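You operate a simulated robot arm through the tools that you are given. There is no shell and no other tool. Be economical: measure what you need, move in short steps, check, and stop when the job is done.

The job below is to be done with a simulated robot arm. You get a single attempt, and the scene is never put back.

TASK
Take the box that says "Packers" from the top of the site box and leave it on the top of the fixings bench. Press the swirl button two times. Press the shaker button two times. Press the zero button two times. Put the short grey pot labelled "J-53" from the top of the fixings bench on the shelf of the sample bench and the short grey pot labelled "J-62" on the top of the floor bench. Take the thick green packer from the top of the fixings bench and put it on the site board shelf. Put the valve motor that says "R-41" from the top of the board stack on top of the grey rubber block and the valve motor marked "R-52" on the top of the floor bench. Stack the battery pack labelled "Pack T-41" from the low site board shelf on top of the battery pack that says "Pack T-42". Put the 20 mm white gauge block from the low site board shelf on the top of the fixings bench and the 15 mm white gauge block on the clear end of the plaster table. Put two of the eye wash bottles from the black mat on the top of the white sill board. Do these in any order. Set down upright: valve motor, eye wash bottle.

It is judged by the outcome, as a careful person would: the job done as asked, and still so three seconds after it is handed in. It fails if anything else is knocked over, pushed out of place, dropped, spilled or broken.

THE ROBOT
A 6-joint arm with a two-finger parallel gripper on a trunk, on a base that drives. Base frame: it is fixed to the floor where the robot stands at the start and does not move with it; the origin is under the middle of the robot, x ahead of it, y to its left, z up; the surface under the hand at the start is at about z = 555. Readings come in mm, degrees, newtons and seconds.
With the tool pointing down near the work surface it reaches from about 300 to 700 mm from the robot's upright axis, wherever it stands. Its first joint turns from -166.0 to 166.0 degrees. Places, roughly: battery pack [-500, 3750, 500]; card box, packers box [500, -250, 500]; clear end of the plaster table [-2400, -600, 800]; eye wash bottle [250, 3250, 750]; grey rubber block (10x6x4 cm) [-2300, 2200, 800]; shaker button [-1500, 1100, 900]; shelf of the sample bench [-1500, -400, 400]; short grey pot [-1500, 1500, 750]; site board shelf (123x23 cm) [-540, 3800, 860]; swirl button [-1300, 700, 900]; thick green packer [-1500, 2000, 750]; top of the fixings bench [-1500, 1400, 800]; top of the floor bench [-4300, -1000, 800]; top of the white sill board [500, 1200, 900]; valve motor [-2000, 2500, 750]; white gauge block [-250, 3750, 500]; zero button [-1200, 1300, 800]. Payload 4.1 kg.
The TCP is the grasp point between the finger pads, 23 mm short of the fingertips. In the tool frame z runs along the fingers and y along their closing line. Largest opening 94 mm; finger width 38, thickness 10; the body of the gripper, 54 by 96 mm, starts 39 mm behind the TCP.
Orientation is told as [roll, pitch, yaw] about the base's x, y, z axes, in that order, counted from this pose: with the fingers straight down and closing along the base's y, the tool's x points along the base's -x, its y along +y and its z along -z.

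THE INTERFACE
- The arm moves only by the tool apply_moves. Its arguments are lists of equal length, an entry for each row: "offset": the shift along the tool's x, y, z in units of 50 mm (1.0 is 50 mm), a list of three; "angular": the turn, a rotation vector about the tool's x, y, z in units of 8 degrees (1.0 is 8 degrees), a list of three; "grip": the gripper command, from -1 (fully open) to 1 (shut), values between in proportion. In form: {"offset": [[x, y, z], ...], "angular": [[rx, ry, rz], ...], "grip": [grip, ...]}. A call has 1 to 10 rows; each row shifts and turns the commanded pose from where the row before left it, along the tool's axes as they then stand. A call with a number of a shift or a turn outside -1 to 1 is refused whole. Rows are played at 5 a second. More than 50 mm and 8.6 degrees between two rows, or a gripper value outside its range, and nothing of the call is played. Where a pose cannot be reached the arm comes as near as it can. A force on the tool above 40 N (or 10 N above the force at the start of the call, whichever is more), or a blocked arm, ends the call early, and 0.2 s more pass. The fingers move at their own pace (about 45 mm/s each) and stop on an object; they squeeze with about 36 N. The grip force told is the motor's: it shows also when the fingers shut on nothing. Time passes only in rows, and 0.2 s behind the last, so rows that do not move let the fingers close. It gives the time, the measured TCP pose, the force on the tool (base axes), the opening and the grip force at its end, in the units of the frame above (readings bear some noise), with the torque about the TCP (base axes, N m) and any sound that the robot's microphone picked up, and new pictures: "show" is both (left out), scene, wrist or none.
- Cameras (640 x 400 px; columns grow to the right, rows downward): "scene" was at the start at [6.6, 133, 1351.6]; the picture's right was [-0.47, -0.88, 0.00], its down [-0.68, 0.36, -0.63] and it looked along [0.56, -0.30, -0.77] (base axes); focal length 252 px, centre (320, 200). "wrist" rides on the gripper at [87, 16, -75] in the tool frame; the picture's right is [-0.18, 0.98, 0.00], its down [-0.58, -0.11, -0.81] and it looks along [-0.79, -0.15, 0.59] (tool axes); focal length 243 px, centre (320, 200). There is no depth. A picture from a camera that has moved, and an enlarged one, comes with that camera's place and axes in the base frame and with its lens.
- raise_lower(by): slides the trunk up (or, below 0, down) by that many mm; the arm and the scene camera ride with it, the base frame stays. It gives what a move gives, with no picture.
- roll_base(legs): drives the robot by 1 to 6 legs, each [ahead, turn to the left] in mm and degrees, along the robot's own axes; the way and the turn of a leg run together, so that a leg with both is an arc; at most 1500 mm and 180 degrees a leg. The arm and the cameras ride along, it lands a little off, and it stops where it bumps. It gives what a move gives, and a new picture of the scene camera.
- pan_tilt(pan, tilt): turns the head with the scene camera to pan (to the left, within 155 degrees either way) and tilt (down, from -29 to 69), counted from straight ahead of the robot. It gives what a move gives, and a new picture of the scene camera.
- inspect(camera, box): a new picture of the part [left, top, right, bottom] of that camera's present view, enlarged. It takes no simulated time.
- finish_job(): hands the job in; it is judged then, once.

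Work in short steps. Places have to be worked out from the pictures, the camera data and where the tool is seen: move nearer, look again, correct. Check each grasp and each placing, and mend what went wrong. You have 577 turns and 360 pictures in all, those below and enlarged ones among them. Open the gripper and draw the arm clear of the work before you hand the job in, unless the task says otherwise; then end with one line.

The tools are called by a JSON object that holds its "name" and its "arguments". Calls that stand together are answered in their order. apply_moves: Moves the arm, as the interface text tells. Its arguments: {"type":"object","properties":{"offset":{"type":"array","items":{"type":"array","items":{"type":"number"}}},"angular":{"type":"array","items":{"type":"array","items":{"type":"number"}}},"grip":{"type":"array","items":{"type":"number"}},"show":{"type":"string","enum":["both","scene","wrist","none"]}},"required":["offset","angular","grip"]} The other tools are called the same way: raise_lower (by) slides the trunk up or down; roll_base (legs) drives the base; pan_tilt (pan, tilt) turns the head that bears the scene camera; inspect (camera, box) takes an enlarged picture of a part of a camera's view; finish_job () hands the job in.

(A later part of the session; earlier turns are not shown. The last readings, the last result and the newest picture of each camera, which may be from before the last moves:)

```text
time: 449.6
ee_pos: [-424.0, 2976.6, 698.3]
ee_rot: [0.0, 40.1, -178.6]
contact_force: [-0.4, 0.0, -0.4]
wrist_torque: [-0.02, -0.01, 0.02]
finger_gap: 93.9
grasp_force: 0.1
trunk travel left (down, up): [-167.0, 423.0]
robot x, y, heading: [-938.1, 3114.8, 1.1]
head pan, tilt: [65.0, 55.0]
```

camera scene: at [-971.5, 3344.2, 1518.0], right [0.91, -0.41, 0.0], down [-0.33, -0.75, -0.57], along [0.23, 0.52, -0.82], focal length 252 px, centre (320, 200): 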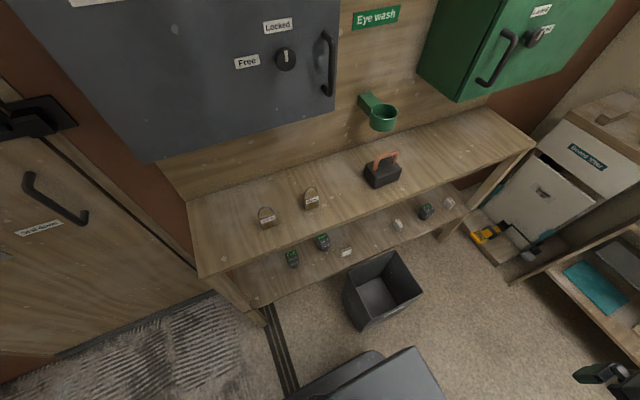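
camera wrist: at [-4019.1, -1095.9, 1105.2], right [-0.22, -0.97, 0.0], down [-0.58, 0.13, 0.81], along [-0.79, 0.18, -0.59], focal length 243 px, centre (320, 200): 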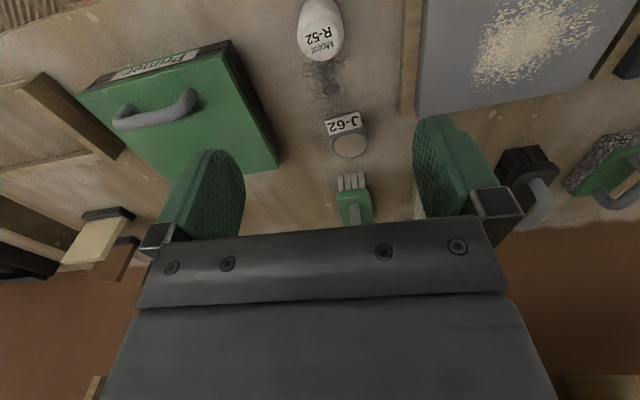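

{"name": "roll_base", "arguments": {"legs": [[0, -16], [395, 0], [0, 105]]}}

{"name": "pan_tilt", "arguments": {"pan": 0, "tilt": 40}}

{"name": "inspect", "arguments": {"camera": "wrist", "box": [0, 0, 640, 400]}}

```text
time: 457.4
ee_pos: [-418.1, 3525.5, 697.9]
ee_rot: [-0.1, 40.0, -88.6]
contact_force: [-0.4, 0.1, 0.0]
wrist_torque: [0.01, 0.04, 0.01]
finger_gap: 93.9
grasp_force: 0.1
trunk travel left (down, up): [-167.0, 423.0]
robot x, y, heading: [-553.5, 3013.2, 91.3]
head pan, tilt: [65.0, 55.0]
camera scene: at [-785.6, 2978.0, 1188.0], right [0.4, 0.91, 0.0], down [0.75, -0.33, -0.57], along [-0.52, 0.23, -0.82], focal length 252 px, centre (320, 200)
```

scene: 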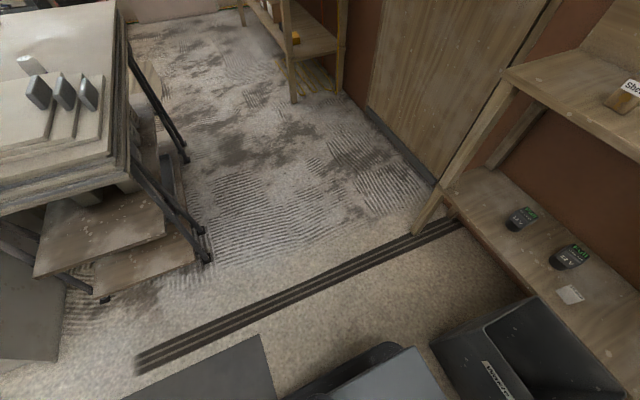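

```text
time: 458.8
ee_pos: [-417.0, 3524.7, 698.4]
ee_rot: [0.0, 39.9, -88.5]
contact_force: [0.5, -0.9, -0.2]
wrist_torque: [-0.03, 0.0, -0.01]
finger_gap: 93.9
grasp_force: 0.0
trunk travel left (down, up): [-167.0, 423.0]
robot x, y, heading: [-555.5, 3011.8, 91.0]
head pan, tilt: [0.0, 40.0]
camera scene: at [-721.5, 3033.8, 1208.6], right [1.0, 0.02, 0.0], down [0.01, -0.64, -0.77], along [-0.02, 0.77, -0.64], focal length 252 px, centre (320, 200)
```

scene: 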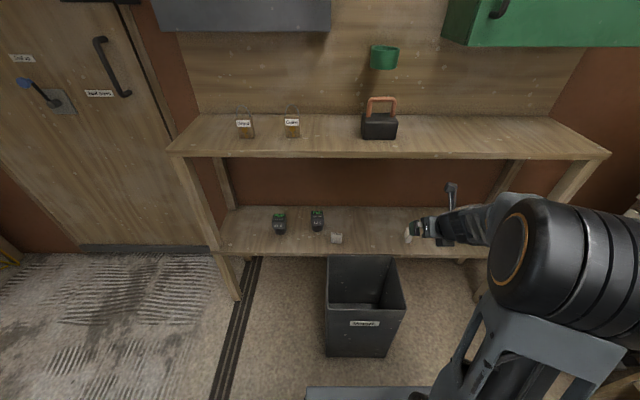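

```text
1.00 times, centred on (320, 200) of wrist (not enlarged: the box is as wide or as high as the picture)
camera zoom: at [-401.9, 3543.3, 812.3], right [0.99, -0.12, -0.12], down [-0.09, -0.97, 0.24], along [-0.14, -0.23, -0.96], focal length 243 px, centre (320, 200)
```

zoom: 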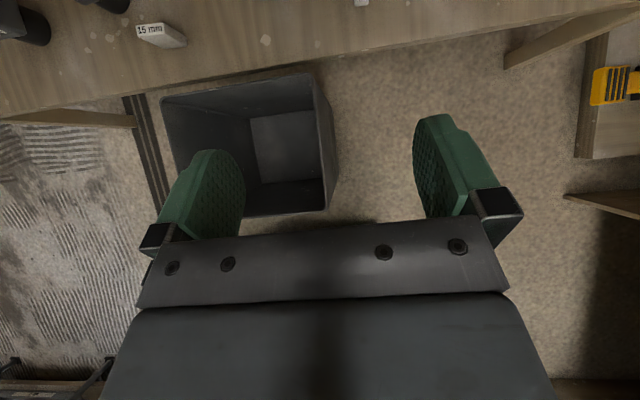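

{"name": "inspect", "arguments": {"camera": "scene", "box": [260, 195, 460, 320]}}

{"name": "inspect", "arguments": {"camera": "wrist", "box": [80, 0, 400, 200]}}

```text
3.20 times, centred on (360, 258) of scene
camera zoom: at [-721.5, 3033.8, 1208.6], right [1.0, 0.02, 0.0], down [0.01, -0.64, -0.77], along [-0.02, 0.77, -0.64], focal length 805 px, centre (192, 16)
```

zoom: 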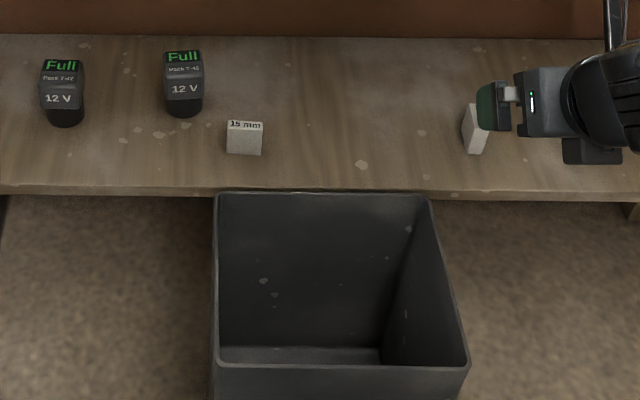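

```text
2.00 times, centred on (240, 100) of wrist
camera zoom: at [-401.9, 3543.3, 812.3], right [0.99, -0.12, -0.12], down [-0.09, -0.97, 0.24], along [-0.14, -0.23, -0.96], focal length 485 px, centre (480, 400)
```

zoom: 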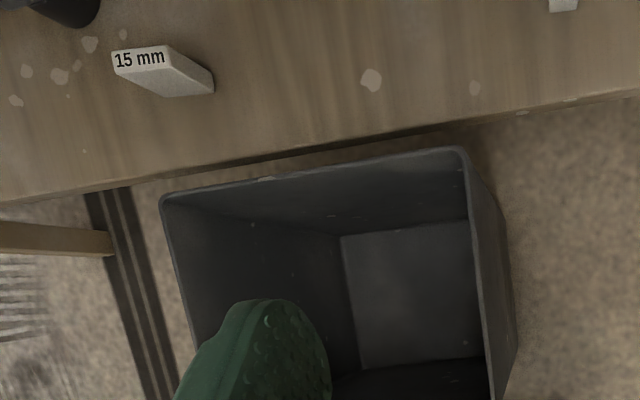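

Re-triangulated with a paint mark: the low shelf is at z≈387, front edge y≈3678, bin rim z≈428. I lower the trunk and look at the 20 mm block again.

{"name": "raise_lower", "arguments": {"by": -150}}

{"name": "apply_moves", "arguments": {"offset": [[0.77, 0.4, 0.64], [0.77, 0.4, 0.64], [0, 0, 0]], "angular": [[0, 0, 0], [0, 0, 0], [0, 0, 0]], "grip": [-1, -1, -1], "show": "both"}}

```text
time: 460.6
ee_pos: [-418.4, 3524.9, 547.5]
ee_rot: [0.0, 39.9, -88.6]
contact_force: [-0.5, 0.3, -0.2]
wrist_torque: [0.0, -0.01, -0.01]
finger_gap: 94.2
grasp_force: 0.0
trunk travel left (down, up): [-17.0, 573.0]
robot x, y, heading: [-551.5, 3011.8, 91.0]
head pan, tilt: [0.0, 40.0]
```

```text
refused: row 1 steps farther than a row can; nothing moved
```

{"name": "apply_moves", "arguments": {"offset": [[0.51, 0.34, 0.43], [0.51, 0.34, 0.43], [0.51, 0.34, 0.43], [0, 0, 0]], "angular": [[0, 0, 0], [0, 0, 0], [0, 0, 0], [0, 0, 0]], "grip": [-1, -1, -1, -1], "show": "both"}}

{"name": "inspect", "arguments": {"camera": "wrist", "box": [160, 0, 480, 200]}}

```text
time: 461.6
ee_pos: [-369.9, 3626.1, 548.4]
ee_rot: [-0.1, 39.9, -88.6]
contact_force: [0.0, 0.3, 0.2]
wrist_torque: [0.01, 0.03, 0.0]
finger_gap: 94.0
grasp_force: 0.1
trunk travel left (down, up): [-17.0, 573.0]
robot x, y, heading: [-557.9, 3014.2, 91.3]
head pan, tilt: [0.0, 40.0]
camera scene: at [-721.4, 3033.8, 1058.6], right [1.0, 0.02, 0.0], down [0.01, -0.64, -0.77], along [-0.02, 0.77, -0.64], focal length 252 px, centre (320, 200)
camera wrist: at [-353.3, 3644.4, 663.0], right [0.99, -0.12, -0.12], down [-0.09, -0.97, 0.24], along [-0.14, -0.23, -0.96], focal length 243 px, centre (320, 200)
```

scene: 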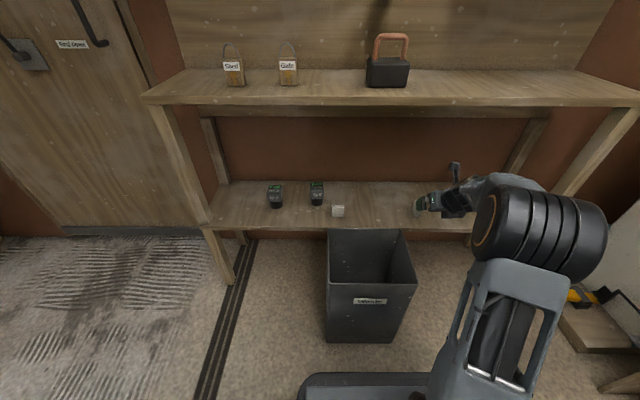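
wrist: 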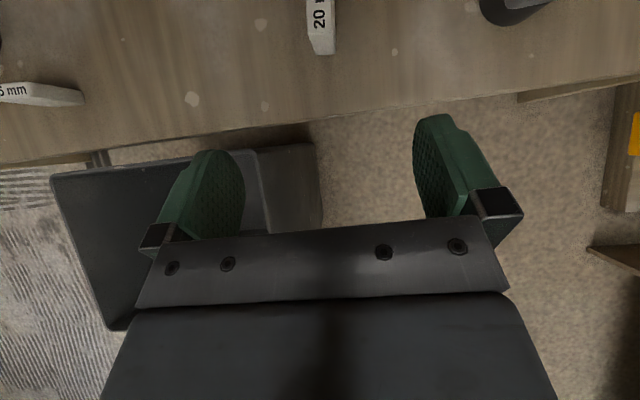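

```text
2.00 times, centred on (320, 100) of wrist
camera zoom: at [-353.3, 3644.4, 663.0], right [0.99, -0.12, -0.12], down [-0.09, -0.97, 0.24], along [-0.14, -0.23, -0.96], focal length 485 px, centre (320, 400)
```

zoom: 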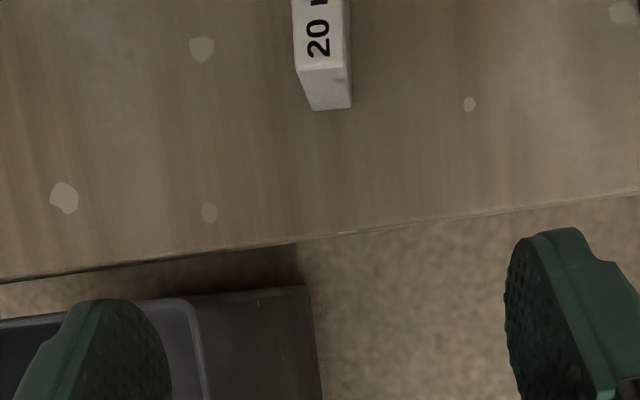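

Block front is at y≈3732, x≈-369. I advance along the tool axis in two stages.

{"name": "apply_moves", "arguments": {"offset": [[0.08, 0, 0.85], [0.08, 0, 0.85], [0.06, 0, 0.7], [0, 0, 0]], "angular": [[0, 0, 0], [0, 0, 0], [0, 0, 0], [0, 0, 0]], "grip": [-1, -1, -1, -1], "show": "both"}}

```text
time: 462.6
ee_pos: [-370.8, 3713.0, 464.1]
ee_rot: [0.0, 40.0, -88.5]
contact_force: [-0.2, 0.2, -0.7]
wrist_torque: [-0.01, -0.03, 0.03]
finger_gap: 93.8
grasp_force: 0.0
trunk travel left (down, up): [-17.0, 573.0]
robot x, y, heading: [-553.2, 3004.5, 91.1]
head pan, tilt: [0.0, 40.0]
camera scene: at [-721.4, 3033.8, 1058.6], right [1.0, 0.02, 0.0], down [0.01, -0.64, -0.77], along [-0.02, 0.77, -0.64], focal length 252 px, centre (320, 200)
camera wrist: at [-355.0, 3731.1, 577.7], right [0.99, -0.12, -0.12], down [-0.09, -0.97, 0.24], along [-0.14, -0.23, -0.96], focal length 243 px, centre (320, 200)
```

scene: 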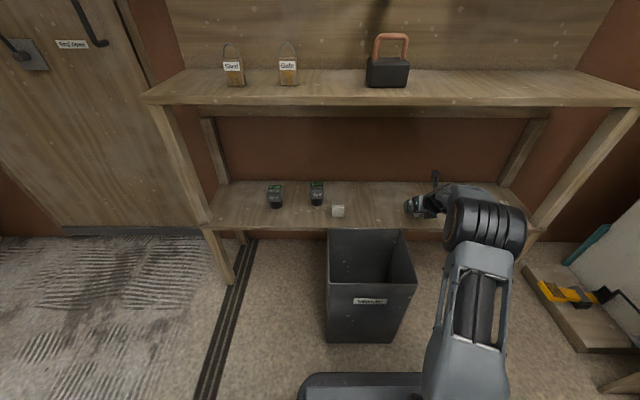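
wrist: 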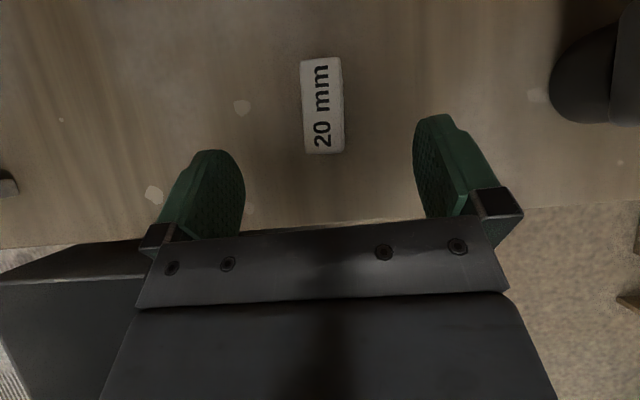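

Shelf re-estimated at z≈404, block top ≈453, centre (-367,3748). Final advance and grip.

{"name": "apply_moves", "arguments": {"offset": [[0.18, 0.08, 0.4], [0, 0, 0.38], [0, 0, 0], [0, 0, 0], [0, 0, 0], [0, 0, 0], [0, 0, 0]], "angular": [[0, 0, 0], [0, 0, 0], [0, 0, 0], [0, 0, 0], [0, 0, 0], [0, 0, 0], [0, 0, 0]], "grip": [-1, -1, -1, 1, 1, 1, 1], "show": "wrist"}}

```text
time: 464.1
ee_pos: [-367.9, 3744.3, 437.8]
ee_rot: [0.0, 39.9, -88.6]
contact_force: [-0.1, -0.2, -0.2]
wrist_torque: [0.0, 0.0, -0.01]
finger_gap: 19.7
grasp_force: 17.7
trunk travel left (down, up): [-17.0, 573.0]
robot x, y, heading: [-551.7, 3009.9, 90.9]
head pan, tilt: [0.0, 40.0]
camera wrist: at [-351.7, 3762.3, 553.2], right [0.99, -0.12, -0.12], down [-0.09, -0.97, 0.24], along [-0.14, -0.23, -0.96], focal length 243 px, centre (320, 200)
```

wrist: 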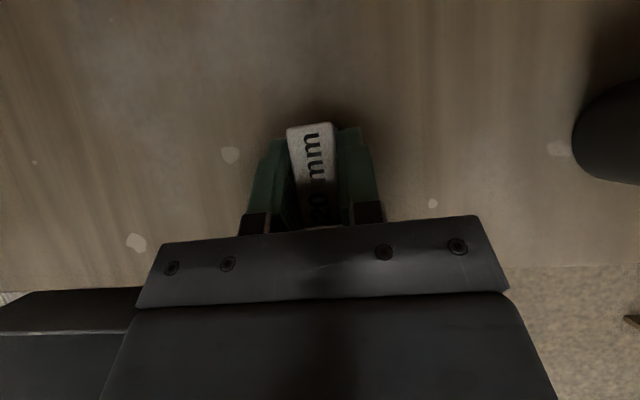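

20 mm block gripped. Retreat along the tool axis, raise, and drive to the fixings bench.

{"name": "apply_moves", "arguments": {"offset": [[0, 0, 0], [0, 0, -0.6], [0, 0, -1], [0, 0, -1], [0, 0, -1], [0, 0, -1], [0, 0, 0]], "angular": [[0, 0, 0], [0, 0, 0], [0, 0, 0], [0, 0, 0], [0, 0, 0], [0, 0, 0], [0, 0, 0]], "grip": [1, 1, 1, 1, 1, 1, 1], "show": "both"}}

```text
time: 465.8
ee_pos: [-366.4, 3596.5, 614.7]
ee_rot: [0.0, 40.0, -88.6]
contact_force: [1.0, 0.3, -0.6]
wrist_torque: [-0.02, 0.0, 0.01]
finger_gap: 19.3
grasp_force: 36.1
trunk travel left (down, up): [-17.0, 573.0]
robot x, y, heading: [-555.3, 3011.3, 91.2]
head pan, tilt: [0.0, 40.0]
camera scene: at [-721.4, 3033.9, 1058.6], right [1.0, 0.02, 0.0], down [0.01, -0.64, -0.77], along [-0.02, 0.77, -0.64], focal length 252 px, centre (320, 200)
camera wrist: at [-349.4, 3614.2, 730.6], right [0.99, -0.12, -0.12], down [-0.09, -0.97, 0.24], along [-0.14, -0.23, -0.96], focal length 243 px, centre (320, 200)
```

scene: 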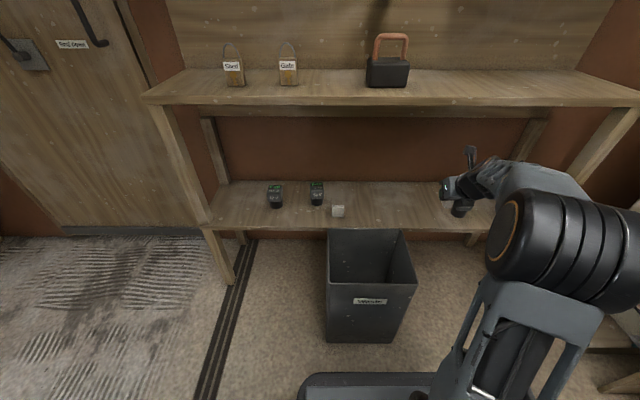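
wrist: 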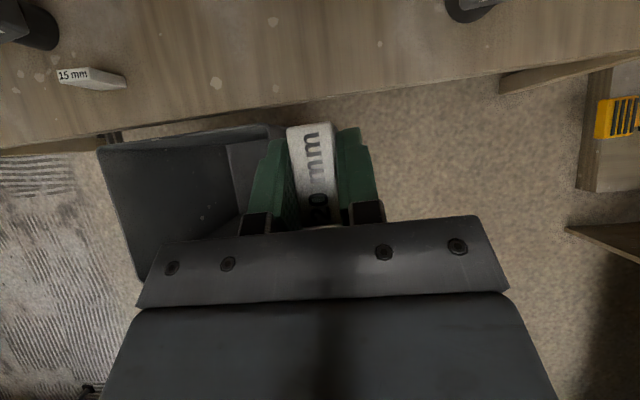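

{"name": "roll_base", "arguments": {"legs": [[-150, 0]]}}

{"name": "raise_lower", "arguments": {"by": 400}}

{"name": "roll_base", "arguments": {"legs": [[0, 178], [1000, 0], [600, 0], [0, -89]]}}

{"name": "pan_tilt", "arguments": {"pan": 0, "tilt": 45}}

```text
time: 467.1
ee_pos: [-361.9, 3447.1, 615.9]
ee_rot: [0.0, 40.1, -88.7]
contact_force: [-0.4, -0.4, -0.4]
wrist_torque: [0.01, 0.03, -0.02]
finger_gap: 19.4
grasp_force: 36.0
trunk travel left (down, up): [-17.0, 573.0]
robot x, y, heading: [-553.1, 2862.9, 90.8]
head pan, tilt: [0.0, 40.0]
camera scene: at [-718.4, 2885.4, 1058.6], right [1.0, 0.02, 0.0], down [0.01, -0.64, -0.77], along [-0.02, 0.77, -0.64], focal length 252 px, centre (320, 200)
```

scene: 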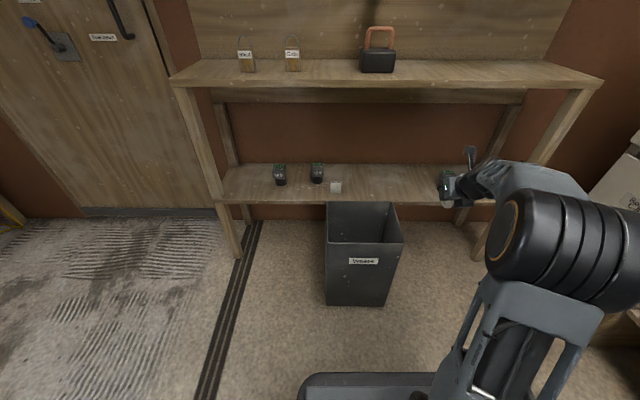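

```text
time: 470.9
ee_pos: [-361.1, 3447.6, 1016.0]
ee_rot: [0.0, 40.0, -88.7]
contact_force: [-0.4, -0.3, -0.2]
wrist_torque: [-0.04, 0.0, -0.01]
finger_gap: 18.9
grasp_force: 36.3
trunk travel left (down, up): [-417.0, 173.0]
robot x, y, heading: [-552.2, 2862.8, 91.2]
head pan, tilt: [0.0, 40.0]
```

```text
time: 490.2
ee_pos: [-1155.2, 1450.5, 1015.2]
ee_rot: [0.0, 40.0, 1.2]
contact_force: [0.7, -0.5, -0.4]
wrist_torque: [0.0, 0.02, 0.04]
finger_gap: 19.3
grasp_force: 36.1
trunk travel left (down, up): [-417.0, 173.0]
robot x, y, heading: [-570.0, 1260.3, -179.1]
head pan, tilt: [0.0, 40.0]
camera scene: at [-595.6, 1094.0, 1458.7], right [-0.02, 1.0, 0.0], down [0.64, 0.01, -0.77], along [-0.77, -0.01, -0.64], focal length 252 px, centre (320, 200)
```

scene: 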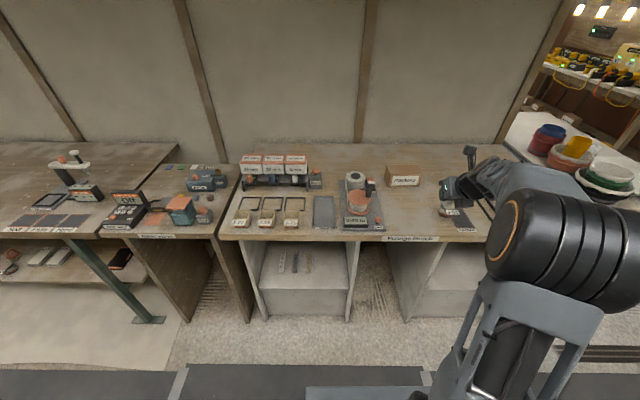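

```text
time: 490.8
ee_pos: [-1155.8, 1451.1, 1015.7]
ee_rot: [0.0, 40.0, 1.3]
contact_force: [0.3, 0.4, 0.3]
wrist_torque: [-0.02, -0.01, 0.03]
finger_gap: 19.3
grasp_force: 35.9
trunk travel left (down, up): [-417.0, 173.0]
robot x, y, heading: [-570.6, 1260.2, -179.1]
head pan, tilt: [0.0, 45.0]
camera scene: at [-592.0, 1094.0, 1451.4], right [-0.02, 1.0, 0.0], down [0.71, 0.01, -0.71], along [-0.71, -0.01, -0.71], focal length 252 px, centre (320, 200)
```

scene: 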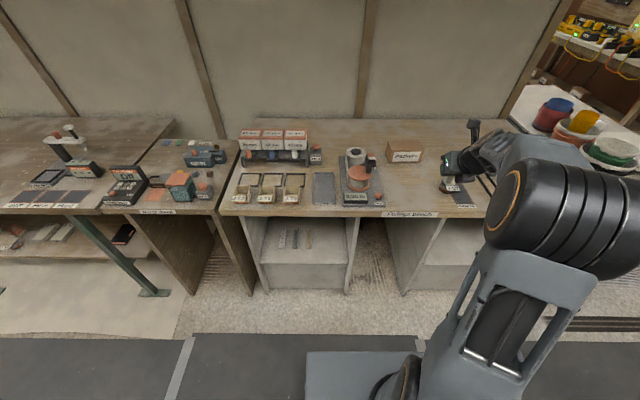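

{"name": "roll_base", "arguments": {"legs": [[110, 0]]}}

{"name": "apply_moves", "arguments": {"offset": [[0.44, -0.2, 0.37], [0.44, -0.2, 0.37], [-0.64, 0, 0.766], [-0.64, 0, 0.766], [-0.6, 0, 0.7], [0, 0, 0]], "angular": [[0, 0, 0], [0, 0, 0], [0, 0, 0], [0, 0, 0], [0, 0, 0], [0, 0, 0]], "grip": [1, 1, 1, 1, 1, 1], "show": "both"}}

```text
time: 492.0
ee_pos: [-1265.1, 1448.7, 1015.9]
ee_rot: [0.0, 40.0, 1.0]
contact_force: [0.1, -1.0, 0.3]
wrist_torque: [0.03, 0.02, -0.03]
finger_gap: 19.2
grasp_force: 36.4
trunk travel left (down, up): [-417.0, 173.0]
robot x, y, heading: [-683.9, 1252.9, -179.1]
head pan, tilt: [0.0, 45.0]
camera scene: at [-701.7, 1092.3, 1451.4], right [-0.02, 1.0, 0.0], down [0.71, 0.01, -0.71], along [-0.71, -0.01, -0.71], focal length 252 px, centre (320, 200)
```

scene: 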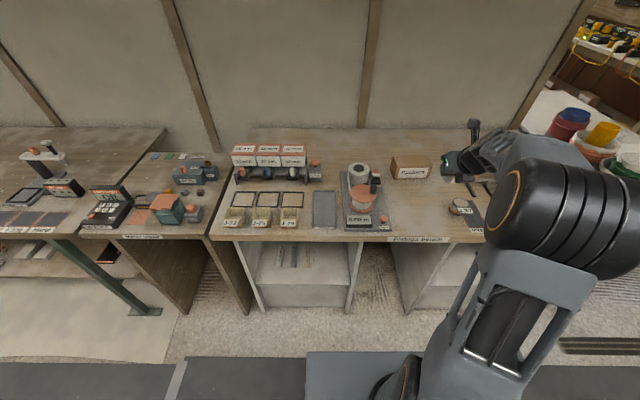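

```text
time: 493.4
ee_pos: [-1322.3, 1429.6, 869.4]
ee_rot: [0.0, 40.0, 1.0]
contact_force: [-0.1, 0.1, -1.2]
wrist_torque: [0.01, 0.03, 0.02]
finger_gap: 19.2
grasp_force: 35.7
trunk travel left (down, up): [-417.0, 173.0]
robot x, y, heading: [-684.5, 1258.9, -179.2]
head pan, tilt: [0.0, 45.0]
camera scene: at [-701.8, 1092.3, 1451.4], right [-0.02, 1.0, 0.0], down [0.71, 0.01, -0.71], along [-0.71, -0.01, -0.71], focal length 252 px, centre (320, 200)
camera wrist: at [-1339.9, 1444.6, 984.1], right [0.12, 0.99, -0.12], down [0.97, -0.09, 0.24], along [0.23, -0.14, -0.96], focal length 243 px, centre (320, 200)
```

scene: 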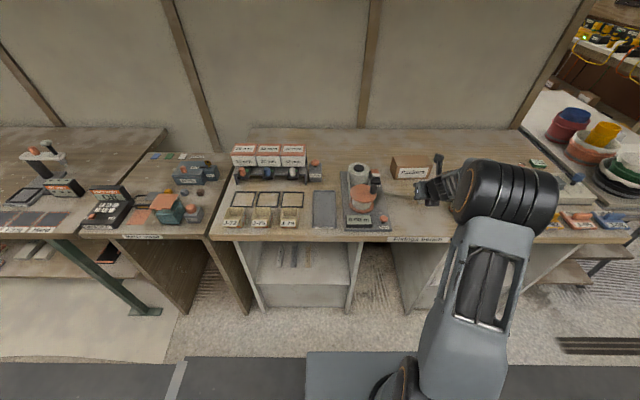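
wrist: 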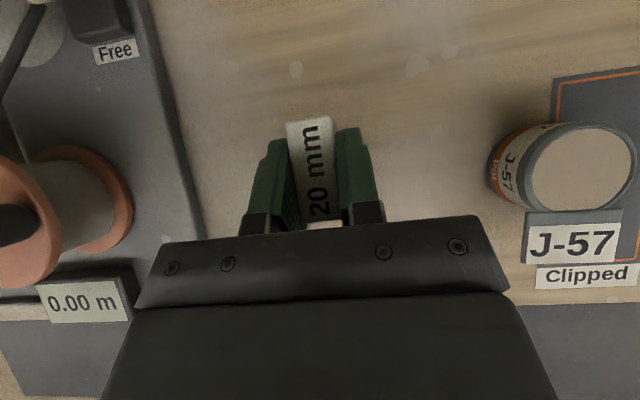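

{"name": "apply_moves", "arguments": {"offset": [[-0.36, 0, 0.43], [-0.04, 0, 0.046], [0, 0, 0]], "angular": [[0, 0, 0], [0, 0, 0], [0, 0, 0]], "grip": [1, 1, 1], "show": "none"}}

{"name": "apply_moves", "arguments": {"offset": [[-0.04, 0, 0.046], [0, 0, 0]], "angular": [[0, 0, 0], [0, 0, 0]], "grip": [1, 1], "show": "none"}}

{"name": "apply_moves", "arguments": {"offset": [[-0.03, 0, 0.04], [0, 0, 0]], "angular": [[0, 0, 0], [0, 0, 0]], "grip": [1, 1], "show": "none"}}

```text
time: 494.2
ee_pos: [-1321.7, 1427.5, 838.0]
ee_rot: [0.0, 39.9, 1.2]
contact_force: [-0.5, -0.6, -0.7]
wrist_torque: [-0.04, 0.02, 0.0]
finger_gap: 19.1
grasp_force: 35.5
trunk travel left (down, up): [-417.0, 173.0]
robot x, y, heading: [-683.7, 1257.6, -179.0]
head pan, tilt: [0.0, 45.0]
```

```text
time: 494.8
ee_pos: [-1322.1, 1428.5, 838.4]
ee_rot: [0.1, 40.2, 1.2]
contact_force: [0.6, 0.1, 15.7]
wrist_torque: [-0.06, -0.18, 0.01]
finger_gap: 19.5
grasp_force: 36.3
trunk travel left (down, up): [-417.0, 173.0]
robot x, y, heading: [-683.8, 1259.7, -178.9]
head pan, tilt: [0.0, 45.0]
```

```text
time: 495.4
ee_pos: [-1321.6, 1429.2, 836.9]
ee_rot: [0.2, 40.2, 1.3]
contact_force: [-3.0, 0.5, 28.0]
wrist_torque: [-0.01, 0.04, -0.02]
finger_gap: 19.7
grasp_force: 36.1
trunk travel left (down, up): [-417.0, 173.0]
robot x, y, heading: [-684.6, 1256.7, -179.1]
head pan, tilt: [0.0, 45.0]
```

Contact. Ease, open and retreat along the tool axis.

{"name": "apply_moves", "arguments": {"offset": [[0.03, 0, -0.04], [0, 0, 0], [0, 0, 0], [0, 0, -0.5], [0, 0, -1], [0, 0, -1], [0, 0, 0]], "angular": [[0, 0, 0], [0, 0, 0], [0, 0, 0], [0, 0, 0], [0, 0, 0], [0, 0, 0], [0, 0, 0]], "grip": [1, -0.6, -0.6, -0.6, -0.6, -0.6, -0.6], "show": "wrist"}}

```text
time: 497.0
ee_pos: [-1241.2, 1429.7, 931.6]
ee_rot: [-0.1, 40.1, 1.1]
contact_force: [0.3, 1.0, 0.4]
wrist_torque: [-0.02, -0.01, 0.0]
finger_gap: 75.2
grasp_force: 0.0
trunk travel left (down, up): [-417.0, 173.0]
robot x, y, heading: [-683.0, 1262.1, -179.1]
head pan, tilt: [0.0, 45.0]
camera wrist: at [-1259.4, 1444.9, 1045.5], right [0.12, 0.99, -0.12], down [0.97, -0.09, 0.24], along [0.23, -0.14, -0.96], focal length 243 px, centre (320, 200)
```

wrist: 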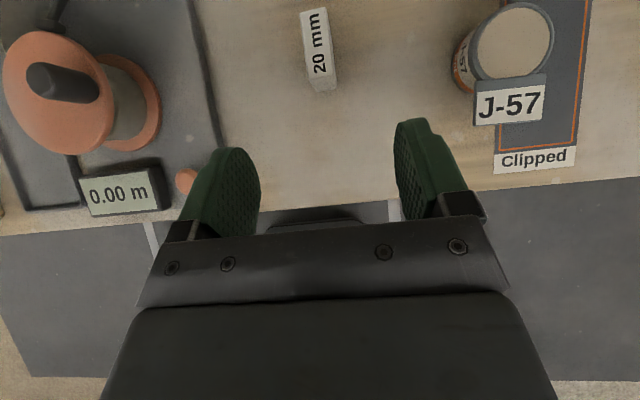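

20 mm block placed. Next the green packer: reduce tilt to 20°, raise, and drive to it.

{"name": "apply_moves", "arguments": {"offset": [[0, 0, -0.8], [0, 0, -0.8], [0, 0, 0], [0, 0, 0], [0, 0, 0]], "angular": [[0, 0, 0], [0, 0, 0], [0, -1, 0], [0, -1, 0], [0, -0.5, 0]], "grip": [-1, -1, -1, -1, -1], "show": "none"}}

{"name": "raise_lower", "arguments": {"by": 60}}

{"name": "roll_base", "arguments": {"legs": [[-130, 0], [0, -91], [590, 0], [0, 90], [340, 0]]}}

{"name": "pan_tilt", "arguments": {"pan": 0, "tilt": 50}}

{"name": "inspect", "arguments": {"camera": "wrist", "box": [0, 0, 640, 400]}}

```text
time: 498.2
ee_pos: [-1190.0, 1430.5, 993.3]
ee_rot: [0.0, 19.9, 1.1]
contact_force: [-0.4, 0.3, -0.1]
wrist_torque: [0.02, 0.0, 0.01]
finger_gap: 93.8
grasp_force: 0.0
trunk travel left (down, up): [-417.0, 173.0]
robot x, y, heading: [-680.4, 1257.1, -179.0]
head pan, tilt: [0.0, 45.0]
```

```text
time: 499.2
ee_pos: [-1190.9, 1431.6, 1054.0]
ee_rot: [-0.1, 19.9, 1.1]
contact_force: [-0.1, 0.1, 0.0]
wrist_torque: [-0.06, 0.03, -0.04]
finger_gap: 94.0
grasp_force: 0.0
trunk travel left (down, up): [-477.0, 113.0]
robot x, y, heading: [-683.8, 1259.1, -179.2]
head pan, tilt: [0.0, 45.0]
```

```text
time: 513.0
ee_pos: [-1397.8, 2040.0, 1053.8]
ee_rot: [0.1, 20.0, -0.4]
contact_force: [0.0, -0.2, -0.1]
wrist_torque: [0.02, -0.02, 0.03]
finger_gap: 94.2
grasp_force: 0.0
trunk travel left (down, up): [-477.0, 113.0]
robot x, y, heading: [-892.8, 1855.4, 179.3]
head pan, tilt: [0.0, 45.0]
camera scene: at [-918.1, 1688.3, 1511.4], right [0.01, 1.0, 0.0], down [0.71, -0.01, -0.71], along [-0.71, 0.01, -0.71], focal length 252 px, centre (320, 200)
```

scene: 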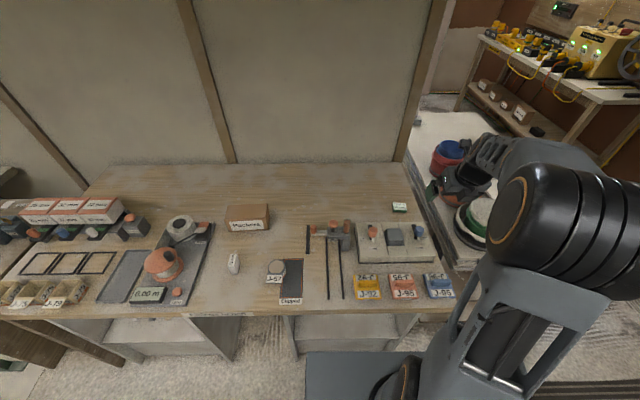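

```text
time: 513.6
ee_pos: [-1397.6, 2039.4, 1052.3]
ee_rot: [0.1, 20.0, -0.4]
contact_force: [0.5, -0.4, 0.7]
wrist_torque: [0.02, 0.03, 0.0]
finger_gap: 94.0
grasp_force: 0.0
trunk travel left (down, up): [-477.0, 113.0]
robot x, y, heading: [-895.1, 1852.4, 179.7]
head pan, tilt: [0.0, 50.0]
camera scene: at [-913.6, 1688.3, 1504.5], right [0.01, 1.0, 0.0], down [0.77, -0.01, -0.64], along [-0.64, 0.01, -0.77], focal length 252 px, centre (320, 200)
```

scene: 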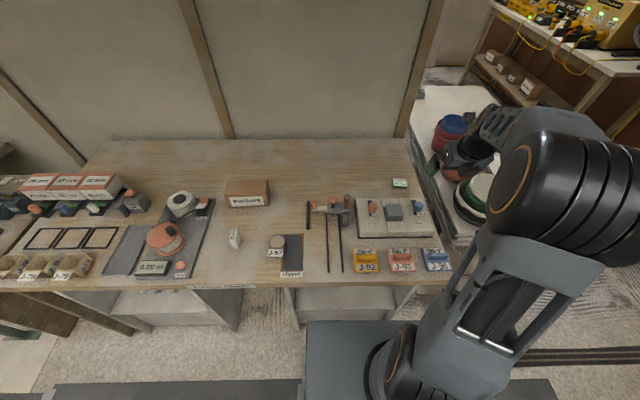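

```text
1.00 times, centred on (320, 200) of wrist (not enlarged: the box is as wide or as high as the picture)
camera zoom: at [-1452.6, 2056.2, 1154.3], right [0.18, 0.98, -0.06], down [0.82, -0.12, 0.56], along [0.54, -0.15, -0.83], focal length 243 px, centre (320, 200)
```

zoom: 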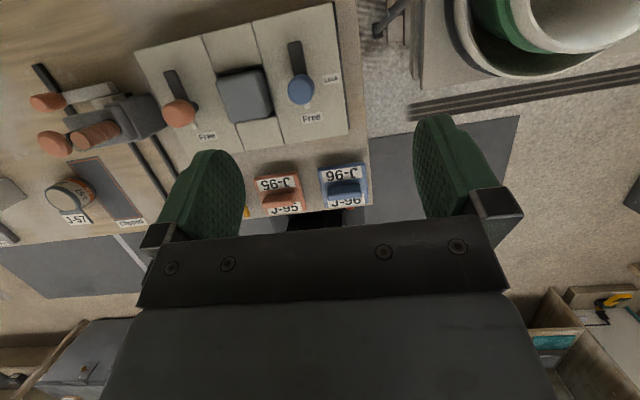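

{"name": "inspect", "arguments": {"camera": "scene", "box": [340, 150, 460, 225]}}

```text
5.33 times, centred on (400, 188) of scene
camera zoom: at [-913.6, 1688.3, 1504.5], right [0.01, 1.0, 0.0], down [0.77, -0.01, -0.64], along [-0.64, 0.01, -0.77], focal length 1342 px, centre (-107, 267)
```

zoom: 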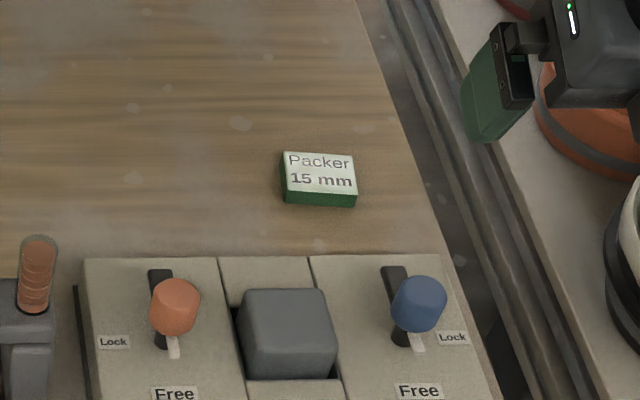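

Packer at ≈(-1571,2001), flat, 50×35×15. I go vertical for a good side grip, and move 50 mm closer.

{"name": "apply_moves", "arguments": {"offset": [[0, 0, 0], [0, 0, 0], [0, 0, 0], [0, 0, 0]], "angular": [[0, -1, 0], [0, -1, 0], [0, -0.5, 0], [0, 0, 0]], "grip": [-1, -1, -1, -1], "show": "none"}}

{"name": "roll_base", "arguments": {"legs": [[55, 0]]}}

```text
time: 514.6
ee_pos: [-1396.4, 2040.3, 1054.1]
ee_rot: [0.0, -0.1, -0.5]
contact_force: [0.0, -0.5, -0.5]
wrist_torque: [-0.01, 0.02, 0.03]
finger_gap: 94.1
grasp_force: 0.1
trunk travel left (down, up): [-477.0, 113.0]
robot x, y, heading: [-891.1, 1853.1, 179.4]
head pan, tilt: [0.0, 50.0]
```

```text
time: 515.6
ee_pos: [-1454.6, 2040.9, 1053.2]
ee_rot: [0.0, 0.0, -0.5]
contact_force: [0.9, -0.9, -0.1]
wrist_torque: [-0.02, -0.01, -0.03]
finger_gap: 94.0
grasp_force: 0.0
trunk travel left (down, up): [-477.0, 113.0]
robot x, y, heading: [-948.6, 1860.3, 179.4]
head pan, tilt: [0.0, 50.0]
camera scene: at [-969.5, 1688.9, 1504.5], right [0.01, 1.0, 0.0], down [0.77, -0.01, -0.64], along [-0.64, 0.01, -0.77], focal length 252 px, centre (320, 200)
```

scene: 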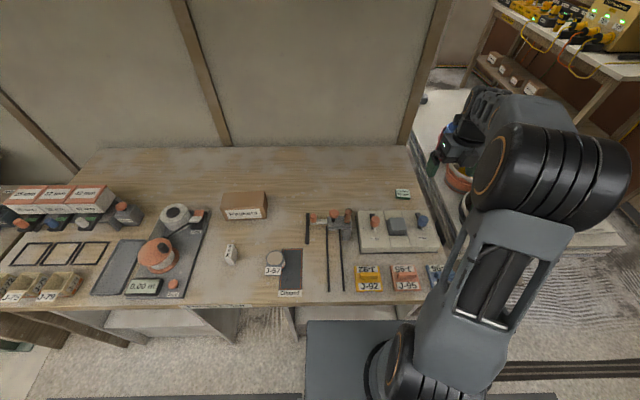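

{"name": "apply_moves", "arguments": {"offset": [[0.775, -0.273, 0], [0.775, -0.273, 0], [0.775, -0.273, 0], [0, 0, 1], [0, 0, 1], [0, 0, 0.8], [0, 0, 0]], "angular": [[0, 0, 0], [0, 0, 0], [0, 0, 0], [0, 0, 0], [0, 0, 0], [0, 0, 0], [0, 0, 0]], "grip": [-1, -1, -1, -1, -1, -1, -1], "show": "both"}}

```text
time: 517.2
ee_pos: [-1569.2, 2000.3, 911.7]
ee_rot: [0.0, 0.1, -0.4]
contact_force: [0.8, 0.3, 0.7]
wrist_torque: [0.04, -0.01, 0.02]
finger_gap: 94.1
grasp_force: 0.1
trunk travel left (down, up): [-477.0, 113.0]
robot x, y, heading: [-947.9, 1857.2, 179.4]
head pan, tilt: [0.0, 50.0]
camera scene: at [-969.1, 1688.9, 1504.5], right [0.01, 1.0, 0.0], down [0.77, -0.01, -0.64], along [-0.64, 0.01, -0.77], focal length 252 px, centre (320, 200)
camera wrist: at [-1655.7, 2016.7, 988.5], right [0.19, 0.98, 0.0], down [0.58, -0.11, 0.81], along [0.79, -0.15, -0.59], focal length 243 px, centre (320, 200)
```

scene: 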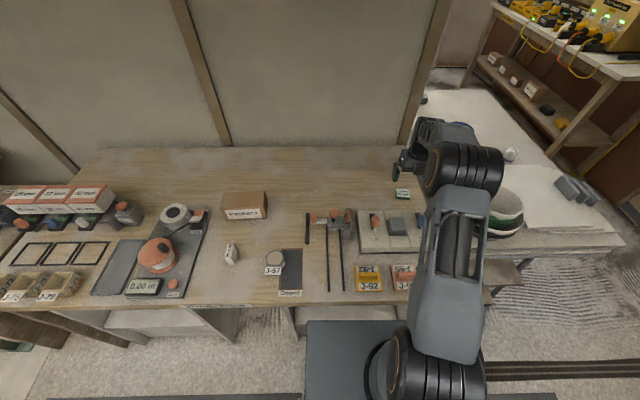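
wrist: 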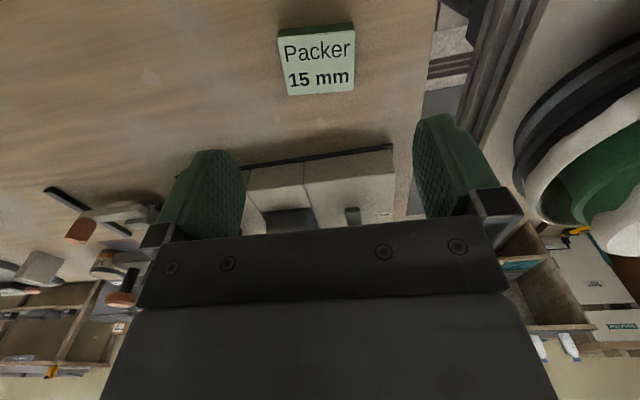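

{"name": "apply_moves", "arguments": {"offset": [[0.2, 0, 0], [0, 0, 0.86], [0, 0, 0.84], [0, 0, 0], [0, 0, 0], [0, 0, 0], [0, 0, 0]], "angular": [[0, 0, 0.2], [0, 0, 0], [0, 0, 0], [0, 0, 0], [0, 0, 0], [0, 0, 0], [0, 0, 0]], "grip": [-1, -1, -1, -1, 1, 1, 1], "show": "wrist"}}

```text
time: 518.8
ee_pos: [-1579.7, 2001.4, 828.8]
ee_rot: [0.0, 0.0, -2.1]
contact_force: [0.2, 0.1, -0.6]
wrist_torque: [0.01, 0.0, 0.01]
finger_gap: 48.8
grasp_force: 30.0
trunk travel left (down, up): [-477.0, 113.0]
robot x, y, heading: [-950.6, 1856.5, 179.1]
head pan, tilt: [0.0, 50.0]
camera wrist: at [-1665.3, 2019.7, 904.3], right [0.22, 0.98, 0.0], down [0.58, -0.13, 0.81], along [0.79, -0.18, -0.59], focal length 243 px, centre (320, 200)
```

wrist: 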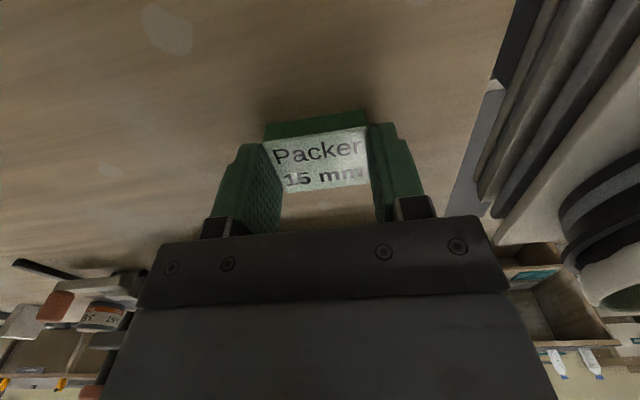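

Gripped. Lift and drive to the site board.

{"name": "apply_moves", "arguments": {"offset": [[0, 0, 0], [0, 0, -1], [0, 0, -1], [0, 0, -1], [0, 0, -1], [-0.8, 0, -0.4], [-1, 0, 0], [-1, 0, 0]], "angular": [[0, 0, 0], [0, 0, 0], [0, 0, 0], [0, 0, 0], [0, 0, 0], [0, 0, 0], [0, 0, 0], [0, 0, 0]], "grip": [1, 1, 1, 1, 1, 1, 1, 1], "show": "wrist"}}

{"name": "roll_base", "arguments": {"legs": [[-370, 0], [0, -94], [1180, 0], [0, 5]]}}

{"name": "pan_tilt", "arguments": {"pan": 0, "tilt": 40}}

```text
time: 520.6
ee_pos: [-1440.0, 1994.0, 1048.8]
ee_rot: [0.0, 0.0, -2.0]
contact_force: [0.6, -0.6, -0.4]
wrist_torque: [0.0, 0.0, -0.03]
finger_gap: 48.6
grasp_force: 36.1
trunk travel left (down, up): [-477.0, 113.0]
robot x, y, heading: [-950.1, 1857.6, 179.2]
head pan, tilt: [0.0, 50.0]
camera wrist: at [-1524.9, 2013.6, 1124.7], right [0.22, 0.98, 0.0], down [0.58, -0.13, 0.81], along [0.79, -0.18, -0.59], focal length 243 px, centre (320, 200)
```

wrist: 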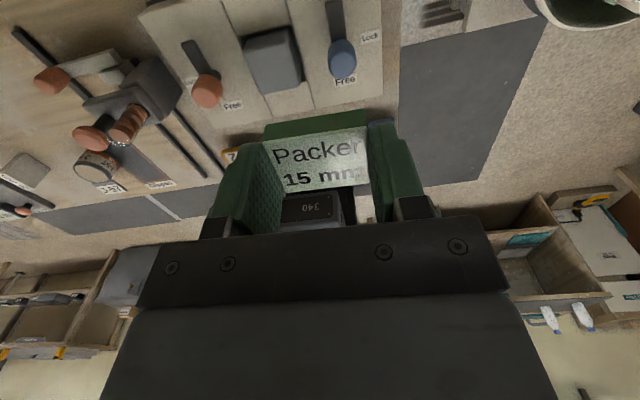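

```text
time: 533.0
ee_pos: [-346.3, 3522.9, 1048.8]
ee_rot: [-0.1, 0.0, -91.1]
contact_force: [0.8, 0.3, -1.1]
wrist_torque: [-0.02, 0.01, 0.02]
finger_gap: 48.8
grasp_force: 36.4
trunk travel left (down, up): [-477.0, 113.0]
robot x, y, heading: [-478.4, 3032.1, 90.1]
head pan, tilt: [0.0, 50.0]
camera scene: at [-645.4, 3046.5, 1504.4], right [1.0, 0.0, 0.0], down [0.0, -0.77, -0.64], along [0.0, 0.64, -0.77], focal length 252 px, centre (320, 200)
```

scene: 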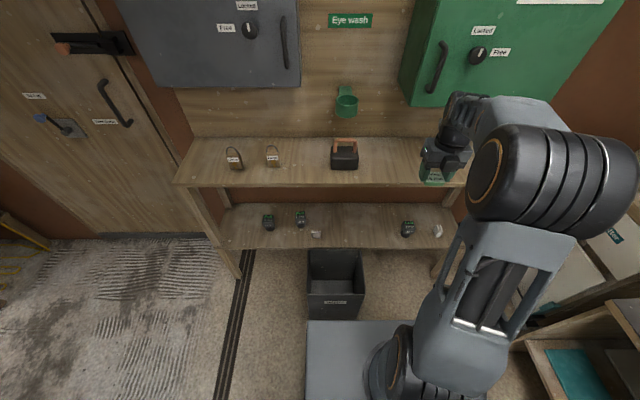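

```text
time: 533.7
ee_pos: [-343.9, 3524.4, 1049.1]
ee_rot: [0.0, 0.0, -91.2]
contact_force: [-0.2, -0.4, -0.4]
wrist_torque: [-0.01, 0.03, -0.03]
finger_gap: 48.6
grasp_force: 35.8
trunk travel left (down, up): [-477.0, 113.0]
robot x, y, heading: [-478.3, 3031.6, 90.2]
head pan, tilt: [0.0, 40.0]
camera scene: at [-645.2, 3054.5, 1518.6], right [1.0, 0.0, 0.0], down [0.0, -0.64, -0.77], along [0.0, 0.77, -0.64], focal length 252 px, centre (320, 200)
```

scene: 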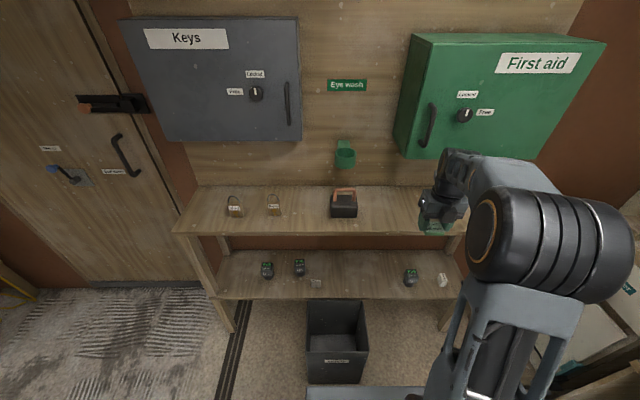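

I'll place the packer in the gap between the cabinets at ≈(-462,3698). Rotate 10° for joint margin, shift left, lower, then move in.

{"name": "apply_moves", "arguments": {"offset": [[0, 0, 0], [0, 0, 0], [0.123, -0.777, 0], [0.123, -0.777, 0], [0.123, -0.777, 0], [0, 0, 0.8], [0, 0, 0.8], [0, 0, 0.8], [0, 0, 0]], "angular": [[0, 0, -0.65], [0, 0, -0.6], [0, 0, 0], [0, 0, 0], [0, 0, 0], [0, 0, 0], [0, 0, 0], [0, 0, 0], [0, 0, 0]], "grip": [1, 1, 1, 1, 1, 1, 1, 1, 1], "show": "both"}}

{"name": "inspect", "arguments": {"camera": "scene", "box": [260, 120, 500, 270]}}

```text
time: 535.7
ee_pos: [-464.2, 3523.4, 927.6]
ee_rot: [0.0, 0.1, -81.1]
contact_force: [0.1, 0.1, 0.0]
wrist_torque: [0.04, -0.01, 0.01]
finger_gap: 48.5
grasp_force: 36.8
trunk travel left (down, up): [-477.0, 113.0]
robot x, y, heading: [-478.5, 3030.1, 90.2]
head pan, tilt: [0.0, 40.0]
camera scene: at [-645.3, 3054.7, 1518.6], right [1.0, 0.0, 0.0], down [0.0, -0.64, -0.77], along [0.0, 0.77, -0.64], focal length 252 px, centre (320, 200)
camera wrist: at [-460.9, 3610.9, 1003.6], right [1.0, -0.03, 0.0], down [-0.02, -0.59, 0.81], along [-0.02, -0.81, -0.59], focal length 243 px, centre (320, 200)
```

scene: 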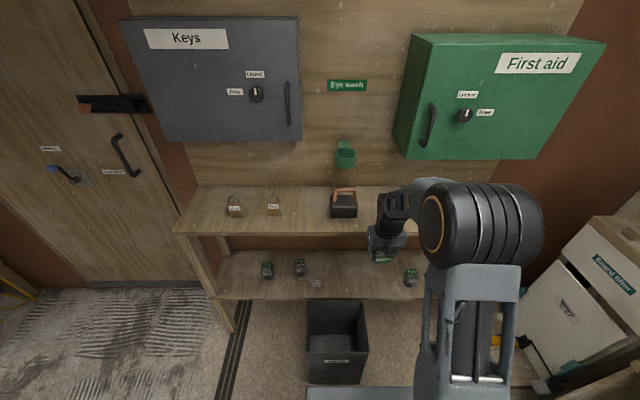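
wrist: 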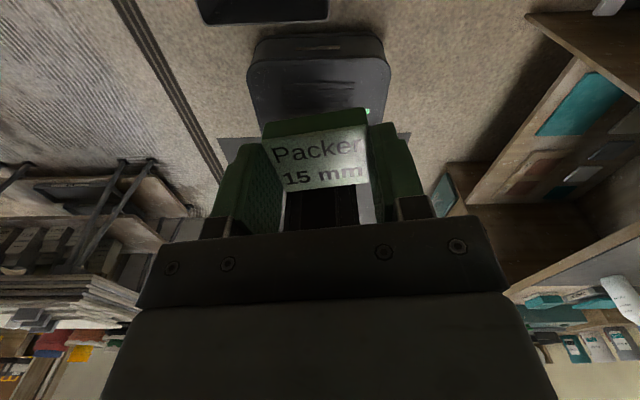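

```text
2.67 times, centred on (380, 195) of scene
camera zoom: at [-645.3, 3054.7, 1518.6], right [1.0, 0.0, 0.0], down [0.0, -0.64, -0.77], along [0.0, 0.77, -0.64], focal length 671 px, centre (160, 213)
```

zoom: 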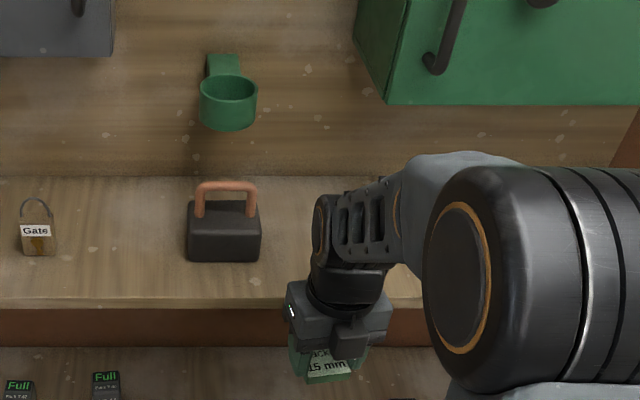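

{"name": "apply_moves", "arguments": {"offset": [[0.86, 0.136, 0], [0.86, 0.136, 0], [0.86, 0.136, 0], [0.86, 0.136, 0], [0, 0, 0]], "angular": [[0, 0, 0], [0, 0, 0], [0, 0, 0], [0, 0, 0], [0, 0, 0]], "grip": [1, 1, 1, 1, 1], "show": "both"}}

{"name": "inspect", "arguments": {"camera": "scene", "box": [300, 120, 460, 270]}}

```text
time: 536.9
ee_pos: [-464.4, 3699.3, 928.3]
ee_rot: [0.0, -0.1, -81.1]
contact_force: [-0.9, 0.2, -1.7]
wrist_torque: [-0.01, 0.0, 0.0]
finger_gap: 48.8
grasp_force: 35.7
trunk travel left (down, up): [-477.0, 113.0]
robot x, y, heading: [-482.6, 3030.0, 90.4]
head pan, tilt: [0.0, 40.0]
camera scene: at [-645.3, 3054.9, 1518.6], right [1.0, 0.0, 0.0], down [0.0, -0.64, -0.77], along [0.0, 0.77, -0.64], focal length 252 px, centre (320, 200)
camera wrist: at [-460.8, 3786.4, 1004.4], right [1.0, -0.03, 0.0], down [-0.02, -0.59, 0.81], along [-0.02, -0.81, -0.59], focal length 243 px, centre (320, 200)
```

scene: 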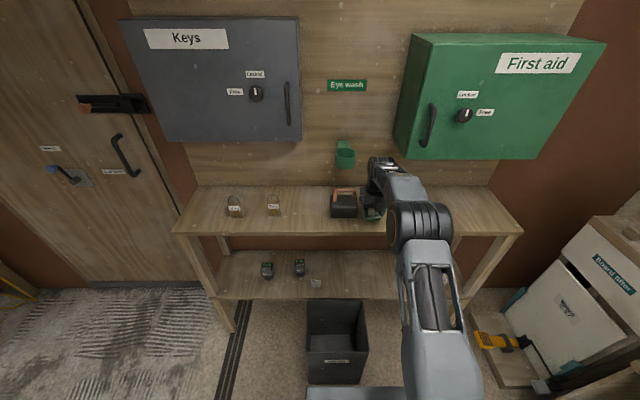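
wrist: 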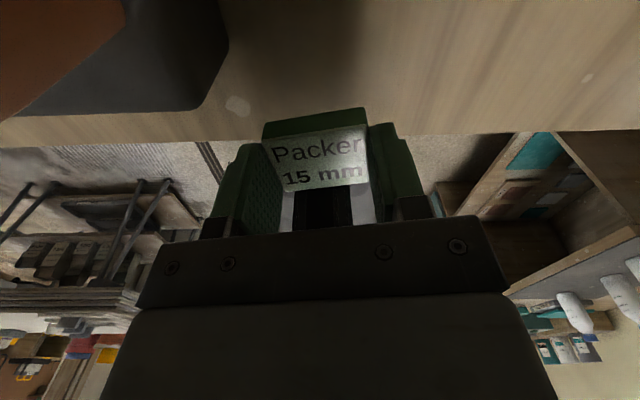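

```text
2.67 times, centred on (380, 195) of scene
camera zoom: at [-645.3, 3054.9, 1518.6], right [1.0, 0.0, 0.0], down [0.0, -0.64, -0.77], along [0.0, 0.77, -0.64], focal length 671 px, centre (160, 213)
```

zoom: 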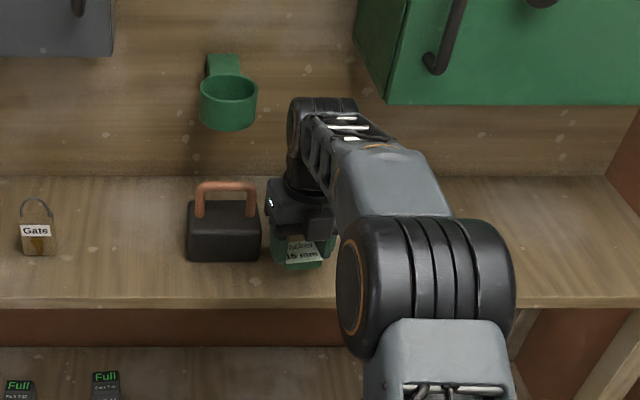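

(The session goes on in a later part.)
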